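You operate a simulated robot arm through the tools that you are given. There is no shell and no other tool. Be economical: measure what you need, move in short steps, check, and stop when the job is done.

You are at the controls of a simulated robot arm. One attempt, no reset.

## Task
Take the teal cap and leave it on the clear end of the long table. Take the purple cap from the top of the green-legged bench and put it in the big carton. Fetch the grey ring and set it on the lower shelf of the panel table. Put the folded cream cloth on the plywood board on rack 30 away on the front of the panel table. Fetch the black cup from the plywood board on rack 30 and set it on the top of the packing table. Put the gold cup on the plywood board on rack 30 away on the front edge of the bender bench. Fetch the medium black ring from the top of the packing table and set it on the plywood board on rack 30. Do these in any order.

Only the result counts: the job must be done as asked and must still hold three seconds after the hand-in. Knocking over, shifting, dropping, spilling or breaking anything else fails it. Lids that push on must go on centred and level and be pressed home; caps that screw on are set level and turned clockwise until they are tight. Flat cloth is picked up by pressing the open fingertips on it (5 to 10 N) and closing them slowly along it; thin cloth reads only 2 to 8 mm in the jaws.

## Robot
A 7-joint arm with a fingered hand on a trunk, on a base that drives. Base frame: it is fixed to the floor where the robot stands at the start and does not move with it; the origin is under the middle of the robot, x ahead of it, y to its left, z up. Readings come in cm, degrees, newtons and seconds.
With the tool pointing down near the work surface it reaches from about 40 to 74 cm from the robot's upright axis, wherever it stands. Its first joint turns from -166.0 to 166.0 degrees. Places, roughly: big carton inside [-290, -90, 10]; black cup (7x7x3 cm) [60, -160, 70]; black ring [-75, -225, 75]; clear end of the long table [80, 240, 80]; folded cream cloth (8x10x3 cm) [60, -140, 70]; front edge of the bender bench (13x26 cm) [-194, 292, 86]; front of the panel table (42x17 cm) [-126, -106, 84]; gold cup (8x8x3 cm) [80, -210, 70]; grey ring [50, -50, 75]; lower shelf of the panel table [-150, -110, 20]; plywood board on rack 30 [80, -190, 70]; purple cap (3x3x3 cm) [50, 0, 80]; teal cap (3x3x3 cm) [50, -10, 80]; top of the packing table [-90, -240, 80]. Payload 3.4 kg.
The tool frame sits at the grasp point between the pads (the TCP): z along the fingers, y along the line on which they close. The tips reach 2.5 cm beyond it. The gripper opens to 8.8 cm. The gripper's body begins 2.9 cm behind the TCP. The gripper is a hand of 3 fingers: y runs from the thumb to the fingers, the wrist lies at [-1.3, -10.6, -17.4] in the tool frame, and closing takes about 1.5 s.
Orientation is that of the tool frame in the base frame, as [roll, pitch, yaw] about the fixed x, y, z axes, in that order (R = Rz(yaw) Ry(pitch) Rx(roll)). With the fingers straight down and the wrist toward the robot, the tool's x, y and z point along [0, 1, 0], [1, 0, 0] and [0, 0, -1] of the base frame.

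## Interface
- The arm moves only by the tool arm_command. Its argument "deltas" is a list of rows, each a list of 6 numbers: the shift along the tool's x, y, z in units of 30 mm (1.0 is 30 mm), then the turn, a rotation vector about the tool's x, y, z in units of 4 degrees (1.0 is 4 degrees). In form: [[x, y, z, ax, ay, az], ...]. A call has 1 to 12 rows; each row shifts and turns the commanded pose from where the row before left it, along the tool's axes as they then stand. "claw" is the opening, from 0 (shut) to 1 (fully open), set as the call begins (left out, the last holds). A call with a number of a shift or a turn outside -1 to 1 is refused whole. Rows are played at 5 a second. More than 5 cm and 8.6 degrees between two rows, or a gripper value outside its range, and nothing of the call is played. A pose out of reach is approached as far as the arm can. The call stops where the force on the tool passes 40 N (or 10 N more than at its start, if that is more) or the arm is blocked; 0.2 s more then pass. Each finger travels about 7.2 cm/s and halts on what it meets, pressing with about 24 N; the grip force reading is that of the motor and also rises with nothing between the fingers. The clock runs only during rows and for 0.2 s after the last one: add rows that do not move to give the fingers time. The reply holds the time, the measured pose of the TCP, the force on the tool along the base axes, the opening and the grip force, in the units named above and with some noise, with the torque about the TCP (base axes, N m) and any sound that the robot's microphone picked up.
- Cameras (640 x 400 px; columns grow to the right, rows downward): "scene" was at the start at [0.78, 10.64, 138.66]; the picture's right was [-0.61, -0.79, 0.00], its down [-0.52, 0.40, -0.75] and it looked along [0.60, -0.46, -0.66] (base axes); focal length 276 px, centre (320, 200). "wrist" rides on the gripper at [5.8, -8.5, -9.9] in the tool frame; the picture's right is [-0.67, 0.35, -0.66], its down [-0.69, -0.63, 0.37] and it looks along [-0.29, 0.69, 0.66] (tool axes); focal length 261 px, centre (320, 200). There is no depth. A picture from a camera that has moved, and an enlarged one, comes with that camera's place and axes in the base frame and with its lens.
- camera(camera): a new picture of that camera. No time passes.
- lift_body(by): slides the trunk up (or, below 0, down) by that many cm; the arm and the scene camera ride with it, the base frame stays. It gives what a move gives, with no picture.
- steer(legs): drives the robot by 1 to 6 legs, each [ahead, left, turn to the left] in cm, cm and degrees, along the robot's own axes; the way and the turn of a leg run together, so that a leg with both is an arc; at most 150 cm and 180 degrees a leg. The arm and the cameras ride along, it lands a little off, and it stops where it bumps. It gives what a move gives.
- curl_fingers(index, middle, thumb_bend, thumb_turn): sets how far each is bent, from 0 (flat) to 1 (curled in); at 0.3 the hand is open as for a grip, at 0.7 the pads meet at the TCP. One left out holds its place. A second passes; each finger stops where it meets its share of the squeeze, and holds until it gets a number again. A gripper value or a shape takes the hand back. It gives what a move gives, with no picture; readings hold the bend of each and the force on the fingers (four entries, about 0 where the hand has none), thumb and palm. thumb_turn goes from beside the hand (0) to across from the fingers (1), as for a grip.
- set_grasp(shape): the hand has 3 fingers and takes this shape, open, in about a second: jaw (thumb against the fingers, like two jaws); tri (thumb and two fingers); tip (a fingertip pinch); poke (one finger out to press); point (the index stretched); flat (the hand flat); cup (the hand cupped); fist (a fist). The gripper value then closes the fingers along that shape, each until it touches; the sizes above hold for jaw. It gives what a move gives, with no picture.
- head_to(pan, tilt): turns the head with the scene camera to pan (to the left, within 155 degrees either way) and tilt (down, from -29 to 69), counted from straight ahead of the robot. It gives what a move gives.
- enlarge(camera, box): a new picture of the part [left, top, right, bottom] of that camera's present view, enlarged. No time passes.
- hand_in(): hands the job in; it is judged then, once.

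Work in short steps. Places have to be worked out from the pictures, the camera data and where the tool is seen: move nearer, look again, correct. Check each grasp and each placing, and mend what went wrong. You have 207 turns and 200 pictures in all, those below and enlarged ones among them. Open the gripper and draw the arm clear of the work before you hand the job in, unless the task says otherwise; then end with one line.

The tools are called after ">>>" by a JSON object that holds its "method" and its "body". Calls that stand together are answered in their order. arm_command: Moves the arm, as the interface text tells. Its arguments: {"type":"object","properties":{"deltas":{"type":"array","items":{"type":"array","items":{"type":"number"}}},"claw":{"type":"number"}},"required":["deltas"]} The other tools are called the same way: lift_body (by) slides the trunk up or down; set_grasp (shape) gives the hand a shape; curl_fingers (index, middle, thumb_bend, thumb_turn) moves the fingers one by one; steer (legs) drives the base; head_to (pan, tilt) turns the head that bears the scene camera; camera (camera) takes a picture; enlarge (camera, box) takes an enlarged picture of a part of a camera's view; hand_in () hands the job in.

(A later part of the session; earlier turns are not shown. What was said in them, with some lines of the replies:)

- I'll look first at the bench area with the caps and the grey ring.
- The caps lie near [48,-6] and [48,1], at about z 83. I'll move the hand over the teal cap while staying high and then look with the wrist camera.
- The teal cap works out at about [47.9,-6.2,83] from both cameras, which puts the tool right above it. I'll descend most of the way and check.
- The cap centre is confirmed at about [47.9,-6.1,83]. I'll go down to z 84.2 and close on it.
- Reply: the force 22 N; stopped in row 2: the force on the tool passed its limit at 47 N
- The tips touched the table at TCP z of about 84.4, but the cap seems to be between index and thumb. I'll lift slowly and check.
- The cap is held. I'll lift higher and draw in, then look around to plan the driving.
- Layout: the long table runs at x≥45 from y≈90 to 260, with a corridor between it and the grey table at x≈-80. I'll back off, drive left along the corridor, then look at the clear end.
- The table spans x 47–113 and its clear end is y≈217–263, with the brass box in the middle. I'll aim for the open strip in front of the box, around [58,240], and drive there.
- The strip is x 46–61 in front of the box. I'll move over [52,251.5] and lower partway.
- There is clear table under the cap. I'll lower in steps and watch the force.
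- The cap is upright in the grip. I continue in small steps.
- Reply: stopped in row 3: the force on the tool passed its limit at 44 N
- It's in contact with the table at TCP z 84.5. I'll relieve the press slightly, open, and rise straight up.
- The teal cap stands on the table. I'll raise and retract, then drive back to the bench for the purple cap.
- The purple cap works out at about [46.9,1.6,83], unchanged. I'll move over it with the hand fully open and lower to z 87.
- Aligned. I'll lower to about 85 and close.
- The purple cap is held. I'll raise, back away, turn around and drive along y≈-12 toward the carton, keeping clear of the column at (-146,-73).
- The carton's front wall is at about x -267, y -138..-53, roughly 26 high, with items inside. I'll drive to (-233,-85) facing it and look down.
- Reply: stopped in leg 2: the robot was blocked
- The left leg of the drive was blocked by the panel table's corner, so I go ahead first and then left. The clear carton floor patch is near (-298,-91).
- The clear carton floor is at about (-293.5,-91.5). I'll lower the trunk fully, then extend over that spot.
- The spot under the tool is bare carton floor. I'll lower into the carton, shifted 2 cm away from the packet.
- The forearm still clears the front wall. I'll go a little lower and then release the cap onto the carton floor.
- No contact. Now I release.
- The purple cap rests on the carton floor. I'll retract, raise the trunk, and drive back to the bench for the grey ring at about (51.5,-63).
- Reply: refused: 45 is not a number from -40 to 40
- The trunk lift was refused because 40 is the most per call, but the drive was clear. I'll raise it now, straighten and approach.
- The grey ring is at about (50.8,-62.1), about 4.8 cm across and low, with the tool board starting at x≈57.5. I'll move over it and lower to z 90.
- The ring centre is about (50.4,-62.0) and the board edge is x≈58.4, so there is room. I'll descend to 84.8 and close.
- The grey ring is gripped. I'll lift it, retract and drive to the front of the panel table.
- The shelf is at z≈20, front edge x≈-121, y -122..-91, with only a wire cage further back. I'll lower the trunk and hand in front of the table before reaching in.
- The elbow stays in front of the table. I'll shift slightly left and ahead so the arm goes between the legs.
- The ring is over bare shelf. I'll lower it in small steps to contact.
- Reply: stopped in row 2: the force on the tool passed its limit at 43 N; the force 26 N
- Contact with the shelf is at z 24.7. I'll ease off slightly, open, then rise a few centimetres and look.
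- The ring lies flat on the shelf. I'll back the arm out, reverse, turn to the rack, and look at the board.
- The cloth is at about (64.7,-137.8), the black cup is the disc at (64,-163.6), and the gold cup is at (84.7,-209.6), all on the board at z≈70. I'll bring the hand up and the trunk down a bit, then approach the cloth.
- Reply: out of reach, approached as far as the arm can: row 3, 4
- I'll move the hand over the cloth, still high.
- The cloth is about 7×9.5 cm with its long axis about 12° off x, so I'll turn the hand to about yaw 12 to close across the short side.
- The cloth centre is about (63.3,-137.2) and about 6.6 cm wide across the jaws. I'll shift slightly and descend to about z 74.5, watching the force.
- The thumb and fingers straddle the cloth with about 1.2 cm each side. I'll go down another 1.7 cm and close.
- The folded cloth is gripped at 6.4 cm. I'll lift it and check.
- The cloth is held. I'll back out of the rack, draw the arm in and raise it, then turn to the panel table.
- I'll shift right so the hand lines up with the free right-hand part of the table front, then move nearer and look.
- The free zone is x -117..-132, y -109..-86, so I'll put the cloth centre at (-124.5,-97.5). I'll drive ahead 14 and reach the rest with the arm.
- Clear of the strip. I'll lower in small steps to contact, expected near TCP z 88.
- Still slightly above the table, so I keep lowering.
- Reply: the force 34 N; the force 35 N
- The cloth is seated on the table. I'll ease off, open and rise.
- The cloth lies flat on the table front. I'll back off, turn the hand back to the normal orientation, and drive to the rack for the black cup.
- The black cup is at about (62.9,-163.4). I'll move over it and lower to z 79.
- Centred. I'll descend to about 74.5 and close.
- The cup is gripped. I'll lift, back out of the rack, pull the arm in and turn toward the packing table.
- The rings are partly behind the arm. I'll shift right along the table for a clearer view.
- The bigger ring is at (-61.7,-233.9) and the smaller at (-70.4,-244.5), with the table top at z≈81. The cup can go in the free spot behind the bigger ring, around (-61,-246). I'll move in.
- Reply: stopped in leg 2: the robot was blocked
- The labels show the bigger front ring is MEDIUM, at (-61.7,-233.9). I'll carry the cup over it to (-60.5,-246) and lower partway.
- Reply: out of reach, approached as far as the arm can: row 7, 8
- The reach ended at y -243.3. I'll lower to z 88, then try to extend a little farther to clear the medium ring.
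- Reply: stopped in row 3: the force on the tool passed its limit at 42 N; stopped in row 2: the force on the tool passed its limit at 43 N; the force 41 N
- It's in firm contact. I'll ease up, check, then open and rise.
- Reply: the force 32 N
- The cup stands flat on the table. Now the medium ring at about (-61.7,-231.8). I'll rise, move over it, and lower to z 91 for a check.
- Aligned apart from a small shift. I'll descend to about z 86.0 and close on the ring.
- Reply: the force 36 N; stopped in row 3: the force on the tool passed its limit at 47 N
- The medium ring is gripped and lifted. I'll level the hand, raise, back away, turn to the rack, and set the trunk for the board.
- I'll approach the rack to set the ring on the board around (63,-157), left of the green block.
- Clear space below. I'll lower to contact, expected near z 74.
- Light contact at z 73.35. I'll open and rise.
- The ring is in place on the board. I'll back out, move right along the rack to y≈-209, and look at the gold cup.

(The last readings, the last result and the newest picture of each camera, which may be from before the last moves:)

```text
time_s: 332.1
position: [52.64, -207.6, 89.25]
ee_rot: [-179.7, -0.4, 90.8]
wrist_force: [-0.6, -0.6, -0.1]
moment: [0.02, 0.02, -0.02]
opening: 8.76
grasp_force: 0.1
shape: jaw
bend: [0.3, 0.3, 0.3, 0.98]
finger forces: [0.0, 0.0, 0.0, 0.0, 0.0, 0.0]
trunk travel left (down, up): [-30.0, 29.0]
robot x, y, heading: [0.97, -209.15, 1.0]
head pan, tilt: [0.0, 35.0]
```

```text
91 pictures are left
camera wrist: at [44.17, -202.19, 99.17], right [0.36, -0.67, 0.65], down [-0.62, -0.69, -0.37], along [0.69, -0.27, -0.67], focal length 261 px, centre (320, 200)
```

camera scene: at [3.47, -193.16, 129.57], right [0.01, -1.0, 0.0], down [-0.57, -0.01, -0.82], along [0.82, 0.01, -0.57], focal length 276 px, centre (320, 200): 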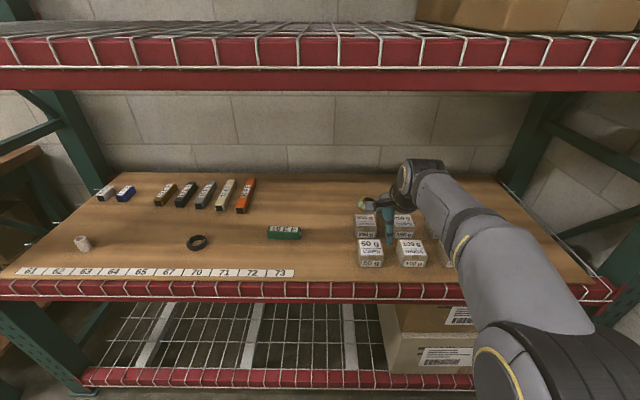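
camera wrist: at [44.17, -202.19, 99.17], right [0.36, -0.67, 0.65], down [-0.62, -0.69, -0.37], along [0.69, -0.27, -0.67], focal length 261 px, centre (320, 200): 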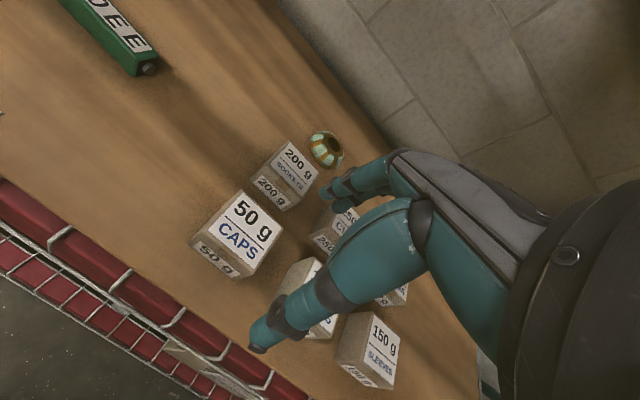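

The gold cup is at about (83,-209.4), behind the 200 g box. I'll move forward 14 cm, over the boxes, and look again.

>>> {"method": "steer", "body": {"legs": [[13, -1, -1]]}}

>>> {"method": "arm_command", "body": {"deltas": [[0, 0.9, 0, 0, 0, 0], [0, 0.9, 0, 0, 0, 0], [0, 0.9, 0, 0, 0, 0]]}}

>>> {"method": "camera", "body": {"camera": "wrist"}}

>>> {"method": "camera", "body": {"camera": "scene"}}

```text
time_s: 333.4
position: [66.16, -209.83, 89.2]
ee_rot: [-179.7, -0.5, 89.7]
wrist_force: [0.8, -0.7, 0.6]
moment: [-0.02, 0.0, 0.04]
opening: 8.74
grasp_force: 0.1
shape: jaw
bend: [0.3, 0.3, 0.3, 0.98]
finger forces: [0.0, 0.0, 0.1, 0.0, 0.1, 0.0]
trunk travel left (down, up): [-30.0, 29.0]
robot x, y, heading: [13.99, -209.71, -0.4]
head pan, tilt: [0.0, 35.0]
```

```text
time_s: 334.2
position: [74.11, -209.68, 89.07]
ee_rot: [-179.8, -0.6, 89.6]
wrist_force: [0.0, -0.1, 0.9]
moment: [0.02, 0.0, -0.01]
opening: 8.74
grasp_force: 0.0
shape: jaw
bend: [0.3, 0.3, 0.3, 0.98]
finger forces: [0.0, 0.0, 0.1, 0.1, 0.0, 0.0]
trunk travel left (down, up): [-30.0, 29.0]
robot x, y, heading: [14.31, -210.12, -0.7]
head pan, tilt: [0.0, 35.0]
```

```text
90 pictures are left
camera wrist: at [65.65, -204.09, 99.07], right [0.35, -0.68, 0.65], down [-0.64, -0.68, -0.37], along [0.69, -0.28, -0.67], focal length 261 px, centre (320, 200)
```

wrist: 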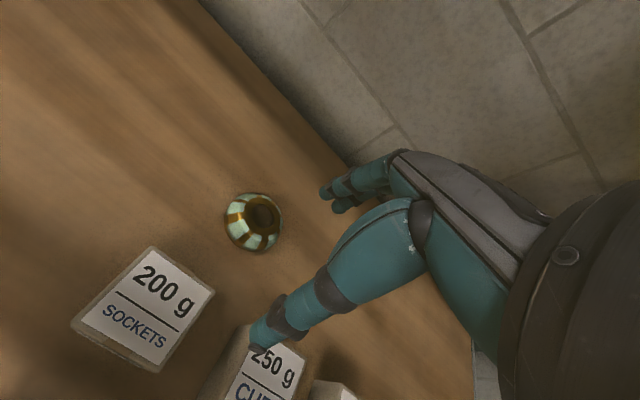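

```text
89 pictures are left
camera scene: at [17.28, -194.26, 129.57], right [-0.01, -1.0, 0.0], down [-0.57, 0.01, -0.82], along [0.82, -0.01, -0.57], focal length 276 px, centre (320, 200)
```

scene: 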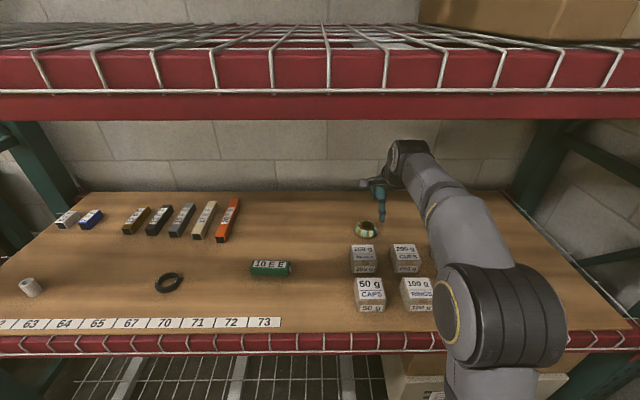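

The cup is around (82.8,-209.3). I'll extend and lower to z 80 for a closer check.

>>> {"method": "arm_command", "body": {"deltas": [[0.1, 0.95, 0, 0, 0, 0], [0, 0.95, 0, 0, 0, 0], [0, 0.95, 0, 0, 0, 0], [0, 0, 0.9, 0, 0, 0], [0, 0, 0.9, 0, 0, 0], [0, 0, 0.9, 0, 0, 0], [0, 0, 0, 0, 0, 0]]}}

>>> {"method": "camera", "body": {"camera": "wrist"}}

>>> {"method": "enlarge", "body": {"camera": "scene", "box": [320, 160, 460, 290]}}

```text
time_s: 335.8
position: [82.9, -209.6, 81.18]
ee_rot: [-179.7, -0.4, 89.6]
wrist_force: [-0.4, -0.3, 0.6]
moment: [0.01, -0.01, -0.03]
opening: 8.76
grasp_force: 0.0
shape: jaw
bend: [0.3, 0.3, 0.3, 0.98]
finger forces: [0.0, 0.1, 0.0, 0.0, 0.0, 0.0]
trunk travel left (down, up): [-30.0, 29.0]
robot x, y, heading: [14.23, -209.87, -0.6]
head pan, tilt: [0.0, 35.0]
```

```text
88 pictures are left
camera wrist: at [74.52, -203.95, 91.17], right [0.35, -0.68, 0.65], down [-0.64, -0.68, -0.37], along [0.69, -0.28, -0.67], focal length 261 px, centre (320, 200)
```

wrist: 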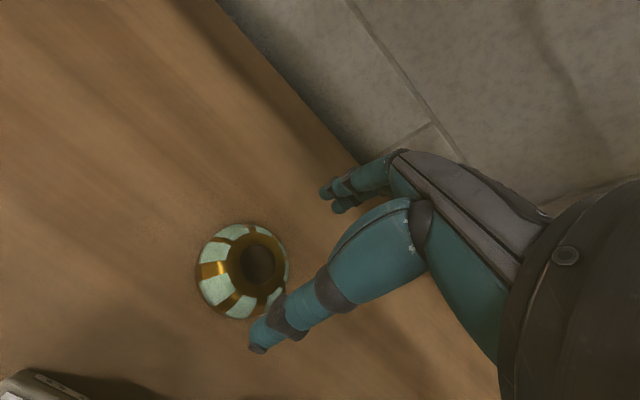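

```text
3.08 times, centred on (390, 225) of scene
camera zoom: at [17.3, -194.25, 129.57], right [-0.01, -1.0, 0.0], down [-0.57, 0.01, -0.82], along [0.82, -0.01, -0.57], focal length 850 px, centre (105, 123)
```

zoom: 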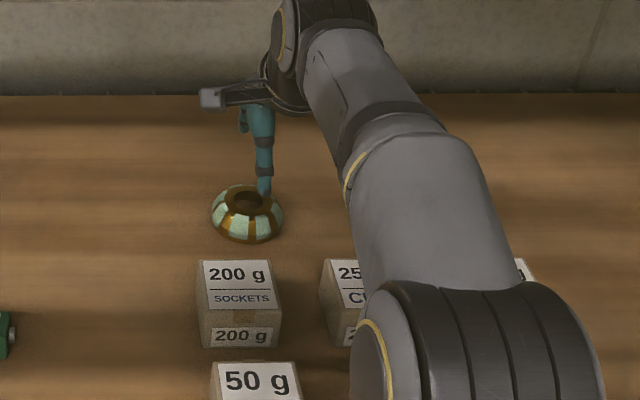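

Centred. I'll descend to about z 74.2.

>>> {"method": "arm_command", "body": {"deltas": [[0.04, 0, 0.8, 0, 0, 0], [0, 0, 0.8, 0, 0, 0], [0, 0, 0.45, 0, 0, 0], [0, 0, 0.3, 0, 0, 0], [0, 0, 0, 0, 0, 0]]}}

>>> {"method": "camera", "body": {"camera": "wrist"}}

```text
time_s: 337.0
position: [82.74, -209.51, 73.97]
ee_rot: [-179.7, -0.5, 89.7]
wrist_force: [0.0, -0.6, 0.0]
moment: [0.0, -0.01, 0.01]
opening: 8.76
grasp_force: 0.0
shape: jaw
bend: [0.3, 0.3, 0.3, 0.98]
finger forces: [0.1, 0.1, 0.1, 0.0, 0.0, 0.0]
trunk travel left (down, up): [-30.0, 29.0]
robot x, y, heading: [14.17, -210.55, -0.4]
head pan, tilt: [0.0, 35.0]
```

```text
86 pictures are left
camera wrist: at [74.43, -203.76, 83.95], right [0.35, -0.68, 0.65], down [-0.64, -0.68, -0.37], along [0.69, -0.28, -0.67], focal length 261 px, centre (320, 200)
```

wrist: 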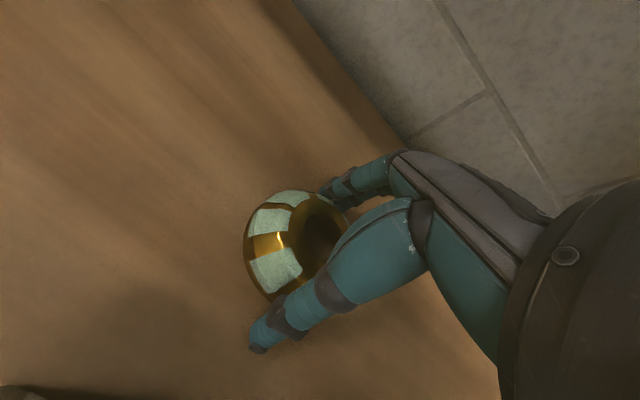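

>>> {"method": "arm_command", "body": {"deltas": [[0, 0, 0, 0, 0, 0], [0, 0, 0, 0, 0, 0], [0, 0, 0, 0, 0, 0], [0, 0, 0, 0, 0, 0], [0, 0, 0, 0, 0, 0], [0, 0, 0, 0, 0, 0]], "claw": 0}}

>>> {"method": "arm_command", "body": {"deltas": [[0, 0, -0.3, 0, 0, 0], [0, 0, -0.6, 0, 0, 0], [0, 0, -1, 0, 0, 0], [0, 0, 0, 0, 0, 0]], "claw": 0}}

>>> {"method": "camera", "body": {"camera": "wrist"}}

```text
time_s: 338.4
position: [82.8, -209.47, 74.08]
ee_rot: [-179.8, -0.4, 89.5]
wrist_force: [-0.4, -0.1, 1.2]
moment: [0.01, 0.03, -0.02]
opening: 6.26
grasp_force: 24.3
shape: jaw
bend: [0.28, 0.37, 0.56, 0.99]
finger forces: [13.0, 7.9, 0.1, 0.0, 20.1, 0.0]
trunk travel left (down, up): [-30.0, 29.0]
robot x, y, heading: [14.32, -209.95, -0.8]
head pan, tilt: [0.0, 35.0]
```

```text
time_s: 339.4
position: [82.68, -209.33, 79.69]
ee_rot: [-179.7, -0.4, 89.6]
wrist_force: [0.4, -0.6, -2.1]
moment: [0.02, -0.02, 0.0]
opening: 6.23
grasp_force: 24.5
shape: jaw
bend: [0.28, 0.38, 0.56, 0.99]
finger forces: [12.7, 7.6, 0.1, 0.0, 16.9, 0.0]
trunk travel left (down, up): [-30.0, 29.0]
robot x, y, heading: [14.53, -209.99, -0.4]
head pan, tilt: [0.0, 35.0]
```

```text
85 pictures are left
camera wrist: at [74.38, -203.75, 89.69], right [0.35, -0.68, 0.65], down [-0.64, -0.68, -0.37], along [0.69, -0.28, -0.67], focal length 261 px, centre (320, 200)
```

wrist: 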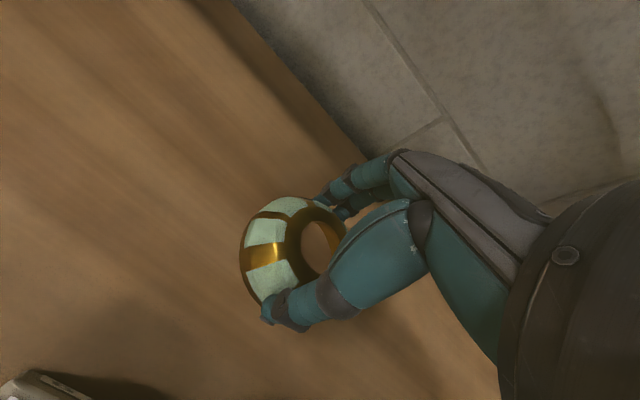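

The gold cup is held. I'll raise, retract over the boxes, back out, and head up the corridor.

>>> {"method": "arm_command", "body": {"deltas": [[0, 0, -1, 0, 0, 0], [0, 0, -1, 0, 0, 0], [0, 0, -1, 0, 0, 0], [0, -1, 0, 0, 0, 0], [0, -1, 0, 0, 0, 0], [0, -1, 0, 0, 0, 0], [0, -1, 0, 0, 0, 0], [0, -1, 0, 0, 0, 0]]}}

>>> {"method": "steer", "body": {"legs": [[-50, 0, 0], [0, 130, 0]]}}

>>> {"method": "lift_body", "body": {"by": 16}}

>>> {"method": "camera", "body": {"camera": "wrist"}}

```text
time_s: 341.2
position: [67.69, -209.5, 88.74]
ee_rot: [-179.6, -0.5, 89.6]
wrist_force: [0.1, -0.7, -0.8]
moment: [-0.01, 0.01, 0.03]
opening: 6.17
grasp_force: 23.6
shape: jaw
bend: [0.28, 0.38, 0.57, 0.99]
finger forces: [12.7, 7.7, 0.0, 0.1, 16.8, 0.0]
trunk travel left (down, up): [-30.0, 29.0]
robot x, y, heading: [14.05, -210.14, -0.6]
head pan, tilt: [0.0, 35.0]
```

```text
time_s: 344.0
position: [25.57, -205.53, 88.71]
ee_rot: [-179.7, -0.6, 91.7]
wrist_force: [0.0, 0.2, -0.2]
moment: [0.02, -0.01, -0.02]
opening: 6.14
grasp_force: 24.4
shape: jaw
bend: [0.28, 0.38, 0.57, 0.99]
finger forces: [12.6, 7.9, 0.1, 0.0, 16.9, 0.0]
trunk travel left (down, up): [-30.0, 29.0]
robot x, y, heading: [-27.33, -208.13, 1.4]
head pan, tilt: [0.0, 35.0]
stopped in leg 1: the robot was blocked; the commanded pose is now the measured one
```

```text
time_s: 345.8
position: [25.73, -205.57, 104.69]
ee_rot: [-179.8, -0.4, 91.8]
wrist_force: [-0.1, 0.4, -0.5]
moment: [-0.06, -0.01, 0.02]
opening: 6.15
grasp_force: 23.8
shape: jaw
bend: [0.28, 0.38, 0.57, 0.99]
finger forces: [12.5, 7.9, 0.0, 0.0, 16.9, 0.0]
trunk travel left (down, up): [-46.0, 13.0]
robot x, y, heading: [-28.0, -208.14, 1.5]
head pan, tilt: [0.0, 35.0]
```

```text
84 pictures are left
camera wrist: at [17.1, -200.14, 114.73], right [0.37, -0.66, 0.65], down [-0.61, -0.7, -0.37], along [0.7, -0.26, -0.67], focal length 261 px, centre (320, 200)
```

wrist: 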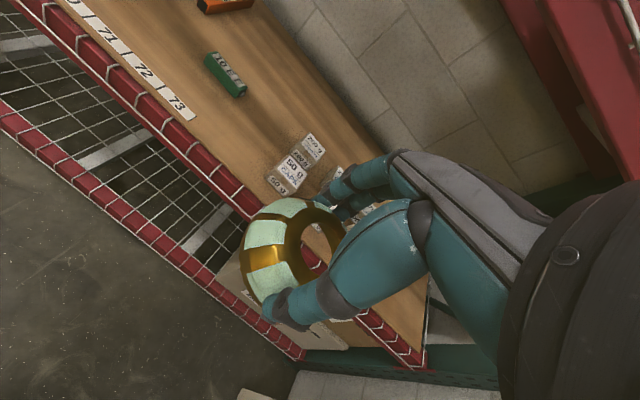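

The reverse was blocked because the packing table's end is right behind me. I'll edge forward and check that nothing there was disturbed.

>>> {"method": "steer", "body": {"legs": [[4, 0, 0]]}}

>>> {"method": "head_to", "body": {"pan": -140, "tilt": 40}}

>>> {"method": "camera", "body": {"camera": "scene"}}

```text
time_s: 346.7
position: [29.65, -205.38, 104.7]
ee_rot: [-179.8, -0.4, 91.8]
wrist_force: [-0.5, -0.2, -1.5]
moment: [0.02, 0.04, 0.0]
opening: 6.18
grasp_force: 24.1
shape: jaw
bend: [0.28, 0.38, 0.57, 0.99]
finger forces: [12.6, 7.8, 0.0, 0.1, 16.9, 0.0]
trunk travel left (down, up): [-46.0, 13.0]
robot x, y, heading: [-23.96, -207.85, 1.4]
head pan, tilt: [0.0, 35.0]
```

```text
time_s: 348.9
position: [29.66, -205.37, 104.74]
ee_rot: [-179.8, -0.5, 91.7]
wrist_force: [0.7, -0.2, 0.1]
moment: [0.02, 0.0, 0.0]
opening: 6.18
grasp_force: 24.1
shape: jaw
bend: [0.28, 0.38, 0.57, 0.99]
finger forces: [12.6, 7.7, 0.1, 0.0, 16.9, 0.0]
trunk travel left (down, up): [-46.0, 13.0]
robot x, y, heading: [-24.07, -208.26, 1.4]
head pan, tilt: [-140.0, 40.0]
```

```text
83 pictures are left
camera scene: at [-36.51, -198.04, 144.82], right [-0.66, 0.75, 0.0], down [0.48, 0.43, -0.77], along [-0.57, -0.51, -0.64], focal length 276 px, centre (320, 200)
```

scene: 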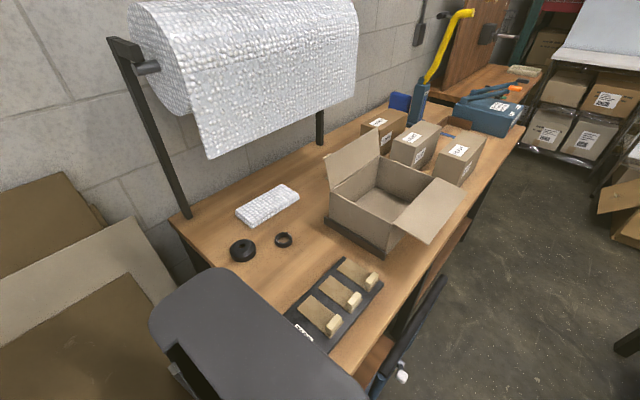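

The packing table is undisturbed. I continue: left out of that corner, back a little, then up the corridor.

>>> {"method": "steer", "body": {"legs": [[0, 60, -1.4], [-12, 0, 0], [0, 140, 0]]}}

>>> {"method": "head_to", "body": {"pan": 80, "tilt": 30}}

>>> {"method": "camera", "body": {"camera": "scene"}}

```text
time_s: 359.5
position: [15.08, -11.0, 104.85]
ee_rot: [-179.7, -0.5, 90.9]
wrist_force: [0.4, 0.0, -0.9]
moment: [-0.01, 0.03, -0.01]
opening: 6.16
grasp_force: 23.5
shape: jaw
bend: [0.28, 0.38, 0.57, 0.99]
finger forces: [12.5, 7.8, 0.1, 0.0, 16.8, 0.0]
trunk travel left (down, up): [-46.0, 13.0]
robot x, y, heading: [-38.08, -13.01, 0.9]
head pan, tilt: [-140.0, 40.0]
```

```text
time_s: 362.6
position: [15.1, -10.93, 104.75]
ee_rot: [-179.8, -0.6, 91.0]
wrist_force: [-0.9, 0.1, -1.6]
moment: [0.01, -0.02, 0.01]
opening: 6.15
grasp_force: 24.0
shape: jaw
bend: [0.28, 0.38, 0.57, 0.99]
finger forces: [12.6, 7.7, 0.0, 0.0, 16.8, 0.0]
trunk travel left (down, up): [-46.0, 13.0]
robot x, y, heading: [-38.53, -12.65, 0.8]
head pan, tilt: [80.0, 30.0]
```

```text
82 pictures are left
camera scene: at [-43.05, 11.77, 146.35], right [0.99, -0.16, 0.0], down [-0.08, -0.49, -0.87], along [0.14, 0.85, -0.5], focal length 276 px, centre (320, 200)
```

scene: 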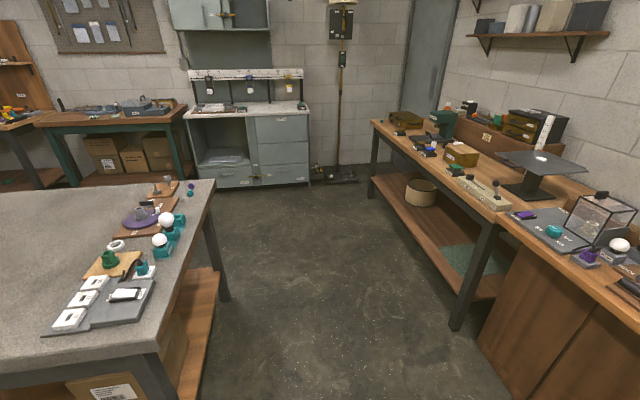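

The aisle beyond the grey table looks open. I'll drive to y≈210, turn to face +y, then go left to x≈-150 and look.

>>> {"method": "steer", "body": {"legs": [[0, 120, -0.8], [0, 103, 0], [0, 0, 90], [0, 100, 0]]}}

>>> {"method": "head_to", "body": {"pan": 15, "tilt": 35}}

>>> {"method": "camera", "body": {"camera": "scene"}}

```text
time_s: 382.4
position: [-153.18, 256.56, 104.77]
ee_rot: [-179.7, -0.5, -174.7]
wrist_force: [0.5, -0.5, -0.4]
moment: [0.04, 0.02, -0.01]
opening: 6.15
grasp_force: 23.7
shape: jaw
bend: [0.28, 0.38, 0.57, 0.99]
finger forces: [12.7, 7.8, 0.0, 0.1, 16.6, 0.0]
trunk travel left (down, up): [-46.0, 13.0]
robot x, y, heading: [-147.2, 203.1, 95.3]
head pan, tilt: [80.0, 30.0]
```

```text
time_s: 383.8
position: [-153.22, 256.57, 104.76]
ee_rot: [-179.6, -0.5, -174.8]
wrist_force: [0.2, 0.0, -1.4]
moment: [-0.01, 0.01, 0.03]
opening: 6.15
grasp_force: 24.2
shape: jaw
bend: [0.28, 0.38, 0.57, 0.99]
finger forces: [12.6, 7.8, 0.0, 0.0, 16.4, 0.0]
trunk travel left (down, up): [-46.0, 13.0]
robot x, y, heading: [-147.02, 203.17, 95.1]
head pan, tilt: [15.0, 35.0]
```

```text
81 pictures are left
camera scene: at [-165.38, 204.23, 145.57], right [0.94, 0.34, 0.0], down [0.2, -0.54, -0.82], along [-0.28, 0.77, -0.57], focal length 276 px, centre (320, 200)
```

scene: 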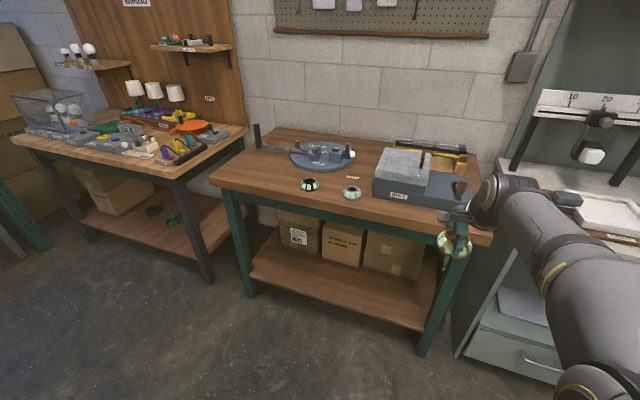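

The bender bench front edge is y≈283, with two similar cups near x -203 and -185. The marked spot (-194,292) is the gap between them. I'll line up with it.

>>> {"method": "steer", "body": {"legs": [[0, 0, -5.1], [0, 46, 0], [22, 0, 0]]}}

>>> {"method": "head_to", "body": {"pan": 0, "tilt": 50}}

>>> {"method": "camera", "body": {"camera": "scene"}}

>>> {"method": "camera", "body": {"camera": "wrist"}}

```text
time_s: 388.3
position: [-193.52, 278.14, 104.71]
ee_rot: [-179.6, -0.4, 179.9]
wrist_force: [0.1, 0.9, -0.4]
moment: [0.01, -0.02, 0.0]
opening: 6.14
grasp_force: 24.5
shape: jaw
bend: [0.28, 0.38, 0.57, 0.99]
finger forces: [12.7, 7.6, 0.0, 0.1, 16.6, 0.0]
trunk travel left (down, up): [-46.0, 13.0]
robot x, y, heading: [-192.81, 224.84, 89.9]
head pan, tilt: [15.0, 35.0]
```

```text
time_s: 389.0
position: [-193.43, 278.19, 104.75]
ee_rot: [-179.7, -0.4, 180.0]
wrist_force: [0.2, -0.2, -0.6]
moment: [0.01, -0.03, 0.01]
opening: 6.12
grasp_force: 24.2
shape: jaw
bend: [0.28, 0.38, 0.57, 0.99]
finger forces: [12.7, 7.7, 0.1, 0.1, 16.4, 0.1]
trunk travel left (down, up): [-46.0, 13.0]
robot x, y, heading: [-192.26, 224.5, 89.7]
head pan, tilt: [0.0, 50.0]
```

```text
80 pictures are left
camera scene: at [-208.22, 226.49, 143.4], right [1.0, 0.0, 0.0], down [0.0, -0.77, -0.64], along [0.0, 0.64, -0.77], focal length 276 px, centre (320, 200)
```

scene: 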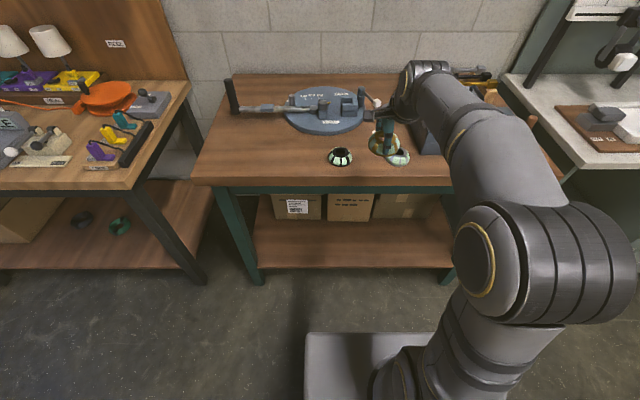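

```text
79 pictures are left
camera wrist: at [-199.14, 269.72, 114.73], right [0.68, 0.35, 0.65], down [0.68, -0.63, -0.37], along [0.28, 0.69, -0.67], focal length 261 px, centre (320, 200)
```

wrist: 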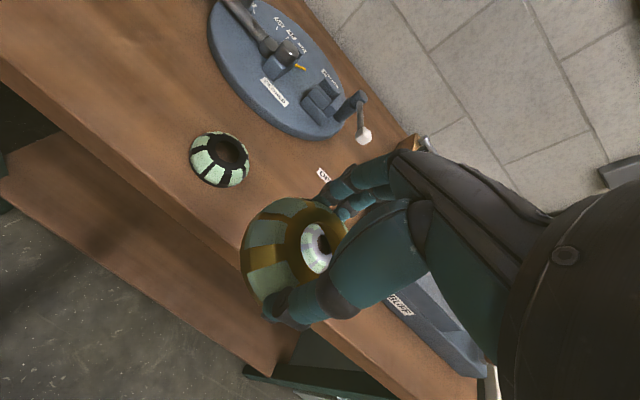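

Cup 1 is at (-202,290.7) and cup 2 at about (-184.5,290), so the gap centre is x≈-193.2. I'll drive ahead 7 cm, then move the arm over the gap and partway down.

>>> {"method": "steer", "body": {"legs": [[7, 0, 0]]}}

>>> {"method": "camera", "body": {"camera": "wrist"}}

```text
time_s: 390.1
position: [-193.5, 285.34, 104.72]
ee_rot: [-179.7, -0.5, 180.0]
wrist_force: [-0.8, 0.5, -0.8]
moment: [0.01, -0.01, -0.02]
opening: 6.16
grasp_force: 23.8
shape: jaw
bend: [0.28, 0.38, 0.57, 0.99]
finger forces: [12.7, 7.7, 0.0, 0.1, 16.7, 0.0]
trunk travel left (down, up): [-46.0, 13.0]
robot x, y, heading: [-192.69, 231.68, 89.7]
head pan, tilt: [0.0, 50.0]
```

```text
78 pictures are left
camera wrist: at [-199.15, 276.84, 114.7], right [0.67, 0.35, 0.65], down [0.68, -0.63, -0.37], along [0.28, 0.69, -0.67], focal length 261 px, centre (320, 200)
```

wrist: 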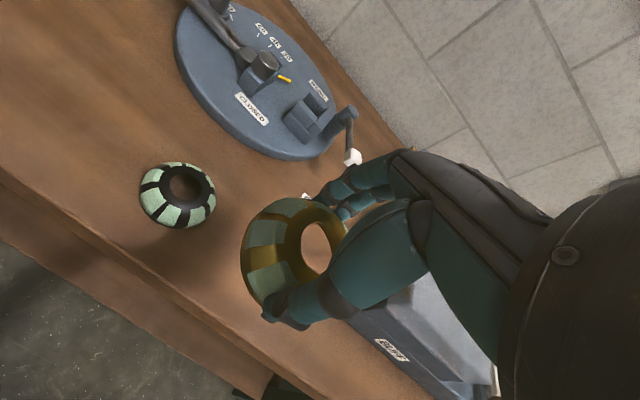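

>>> {"method": "enlarge", "body": {"camera": "scene", "box": [320, 100, 460, 200]}}

```text
4.00 times, centred on (390, 150) of scene
camera zoom: at [-208.19, 233.62, 143.4], right [1.0, 0.0, 0.0], down [0.0, -0.77, -0.64], along [0.0, 0.64, -0.77], focal length 1105 px, centre (40, 400)
```

zoom: 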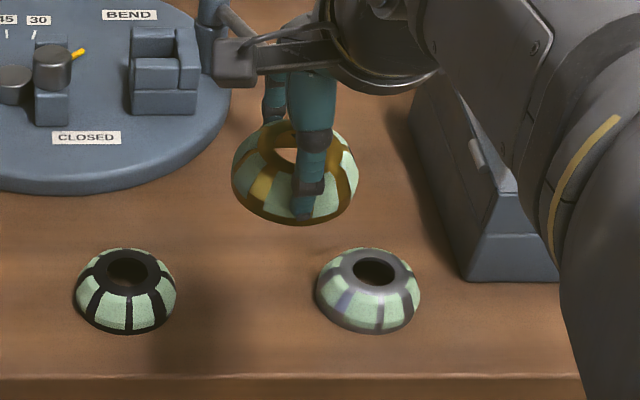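

Cup 1 is at (-202.05,290.1) and cup 2 at (-184.7,290.2), each about 7.4 cm wide. I'll set the gold cup at (-193.4,293.6), which leaves nearly 2 cm to each.

>>> {"method": "arm_command", "body": {"deltas": [[0, 0.94, 0, 0, 0, 0], [0, 0.94, 0, 0, 0, 0], [0, 0.94, 0, 0, 0, 0], [0, 0, 0.95, 0, 0, 0], [0, 0, 0.95, 0, 0, 0], [0, 0, 0.95, 0, 0, 0], [0, 0, 0.8, 0, 0, 0]]}}

>>> {"method": "enlarge", "body": {"camera": "scene", "box": [320, 100, 460, 200]}}

>>> {"method": "camera", "body": {"camera": "wrist"}}

```text
time_s: 391.7
position: [-193.74, 293.76, 93.96]
ee_rot: [-179.5, -0.5, -179.9]
wrist_force: [0.1, 0.2, -1.5]
moment: [0.0, 0.01, -0.01]
opening: 6.13
grasp_force: 24.2
shape: jaw
bend: [0.28, 0.38, 0.58, 0.99]
finger forces: [12.6, 7.7, 0.1, 0.1, 16.4, 0.0]
trunk travel left (down, up): [-46.0, 13.0]
robot x, y, heading: [-192.39, 231.74, 89.9]
head pan, tilt: [0.0, 50.0]
```

```text
4.00 times, centred on (390, 150) of scene
camera zoom: at [-208.19, 233.57, 143.4], right [1.0, 0.0, 0.0], down [0.0, -0.77, -0.64], along [0.0, 0.64, -0.77], focal length 1105 px, centre (40, 400)
```

zoom: 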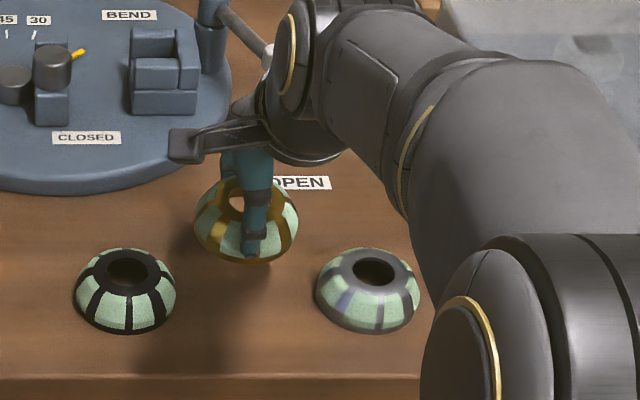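

```text
75 pictures are left
camera wrist: at [-199.41, 285.31, 103.87], right [0.67, 0.35, 0.65], down [0.68, -0.63, -0.37], along [0.28, 0.69, -0.67], focal length 261 px, centre (320, 200)
```

wrist: 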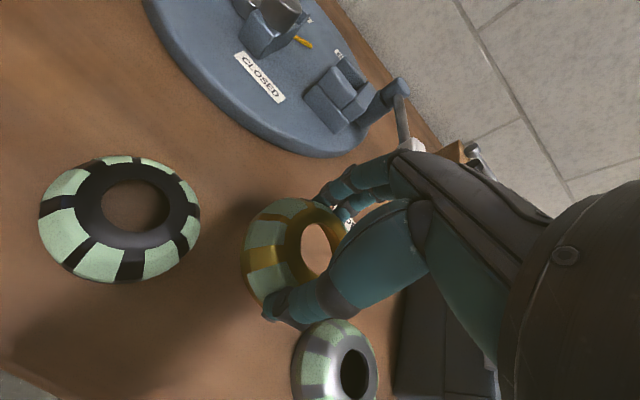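

Position is good. I'll lower in small steps to contact.

>>> {"method": "arm_command", "body": {"deltas": [[0, 0, 0.6, 0, 0, 0], [0, 0, 0.4, 0, 0, 0], [0, 0, 0.2, 0, 0, 0], [0, 0, 0, 0, 0, 0]]}}

>>> {"method": "arm_command", "body": {"deltas": [[0, 0, 0.12, 0, 0, 0], [0, 0, 0.12, 0, 0, 0], [0, 0, 0, 0, 0, 0]]}}

```text
time_s: 392.7
position: [-193.65, 293.66, 90.21]
ee_rot: [-179.7, -0.6, -180.0]
wrist_force: [0.2, 0.9, 0.4]
moment: [0.01, 0.0, -0.01]
opening: 6.08
grasp_force: 23.7
shape: jaw
bend: [0.28, 0.38, 0.58, 0.99]
finger forces: [12.5, 7.9, 0.0, 0.0, 16.5, 0.1]
trunk travel left (down, up): [-46.0, 13.0]
robot x, y, heading: [-192.54, 231.68, 89.5]
head pan, tilt: [0.0, 50.0]
```

```text
time_s: 393.5
position: [-193.59, 293.59, 89.47]
ee_rot: [-179.7, -0.5, -180.0]
wrist_force: [-1.2, -0.7, 1.0]
moment: [-0.07, -0.01, -0.02]
opening: 6.13
grasp_force: 23.8
shape: jaw
bend: [0.28, 0.38, 0.58, 0.99]
finger forces: [12.8, 8.0, 0.0, 0.0, 17.3, 0.0]
trunk travel left (down, up): [-46.0, 13.0]
robot x, y, heading: [-192.64, 231.97, 89.9]
head pan, tilt: [0.0, 50.0]
```

>>> {"method": "arm_command", "body": {"deltas": [[0, 0, 0.08, 0, 0, 0], [0, 0, 0, 0, 0, 0]]}}

>>> {"method": "enlarge", "body": {"camera": "scene", "box": [320, 100, 460, 200]}}

```text
time_s: 394.1
position: [-193.73, 293.6, 89.43]
ee_rot: [-179.8, -0.5, -180.0]
wrist_force: [-0.3, 0.9, 9.4]
moment: [-0.31, 0.01, 0.01]
opening: 6.11
grasp_force: 23.5
shape: jaw
bend: [0.28, 0.38, 0.58, 0.99]
finger forces: [13.9, 9.2, 0.0, 0.1, 22.7, 0.0]
trunk travel left (down, up): [-46.0, 13.0]
robot x, y, heading: [-192.52, 231.99, 89.8]
head pan, tilt: [0.0, 50.0]
```

```text
4.00 times, centred on (390, 150) of scene
camera zoom: at [-208.2, 233.46, 143.41], right [1.0, 0.0, 0.0], down [0.0, -0.77, -0.64], along [0.0, 0.64, -0.77], focal length 1105 px, centre (40, 400)
```

zoom: 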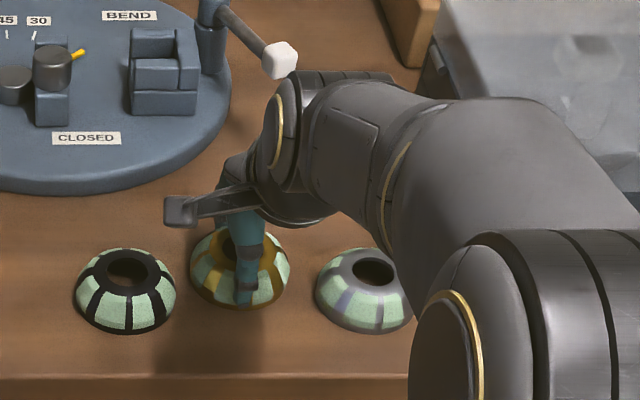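

It has touched down between the two cups. I'll open and rise.

>>> {"method": "arm_command", "body": {"deltas": [[0, 0, -0.03, 0, 0, 0], [0, 0, 0, 0, 0, 0], [0, 0, 0, 0, 0, 0], [0, 0, 0, 0, 0, 0], [0, 0, -0.5, 0, 0, 0], [0, 0, -0.9, 0, 0, 0], [0, 0, -1, 0, 0, 0], [0, 0, -1, 0, 0, 0], [0, 0, -1, 0, 0, 0]], "claw": 1}}

>>> {"method": "camera", "body": {"camera": "wrist"}}

>>> {"method": "enlarge", "body": {"camera": "scene", "box": [320, 100, 460, 200]}}

```text
time_s: 396.1
position: [-193.75, 293.88, 102.65]
ee_rot: [-179.6, -0.5, 180.0]
wrist_force: [0.0, 1.1, 0.1]
moment: [0.0, -0.02, -0.03]
opening: 8.78
grasp_force: 0.0
shape: jaw
bend: [0.3, 0.3, 0.3, 0.98]
finger forces: [0.0, 0.0, 0.0, 0.1, 0.0, 0.1]
trunk travel left (down, up): [-46.0, 13.0]
robot x, y, heading: [-192.36, 232.23, 90.0]
head pan, tilt: [0.0, 50.0]
```

```text
73 pictures are left
camera wrist: at [-199.37, 285.32, 112.56], right [0.67, 0.35, 0.65], down [0.68, -0.63, -0.37], along [0.28, 0.69, -0.67], focal length 261 px, centre (320, 200)
```

wrist: 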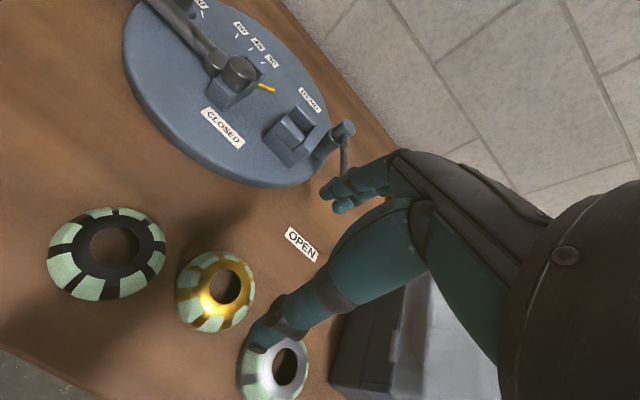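

```text
4.00 times, centred on (390, 150) of scene
camera zoom: at [-208.19, 233.55, 143.39], right [1.0, 0.0, 0.0], down [0.0, -0.77, -0.64], along [0.0, 0.64, -0.77], focal length 1105 px, centre (40, 400)
```

zoom: 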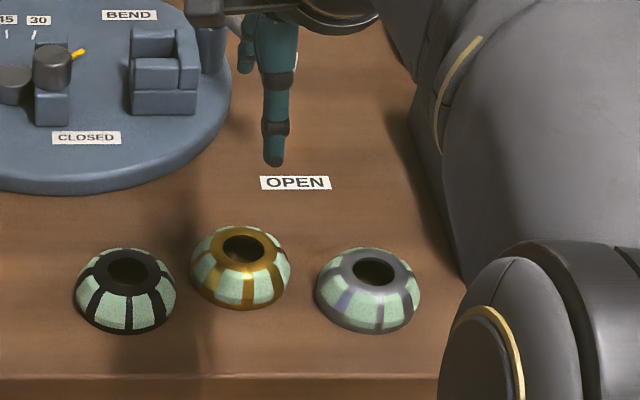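

The gold cup stands between the others and nothing was disturbed. I'll draw the arm clear, back off, then hand in.

>>> {"method": "steer", "body": {"legs": [[-25, 0, 0]]}}

>>> {"method": "camera", "body": {"camera": "scene"}}

```text
time_s: 397.9
position: [-193.8, 268.66, 102.59]
ee_rot: [-179.7, -0.6, -179.7]
wrist_force: [-0.3, 0.0, -0.4]
moment: [-0.01, 0.02, -0.01]
opening: 8.78
grasp_force: 0.0
shape: jaw
bend: [0.3, 0.3, 0.3, 0.98]
finger forces: [0.0, 0.1, 0.0, 0.0, 0.0, 0.1]
trunk travel left (down, up): [-46.0, 13.0]
robot x, y, heading: [-192.17, 206.19, 90.2]
head pan, tilt: [0.0, 50.0]
```

```text
71 pictures are left
camera scene: at [-208.25, 208.24, 143.4], right [1.0, 0.0, 0.0], down [0.0, -0.77, -0.64], along [0.0, 0.64, -0.77], focal length 276 px, centre (320, 200)
```

scene: 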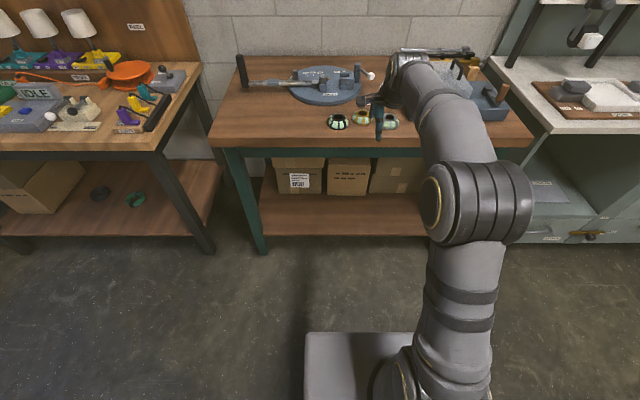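

The arm is clear and the hand is open. Each placing looked good when I checked it, so I hand in.

>>> {"method": "hand_in", "body": {}}

```text
The job is handed in.
```

All seven items are where you asked and the job is handed in; I haven't seen the judge's result, and the base was stopped by bumps three times (panel table, the blue cart under the packing table, packing table end) with nothing visibly moved.
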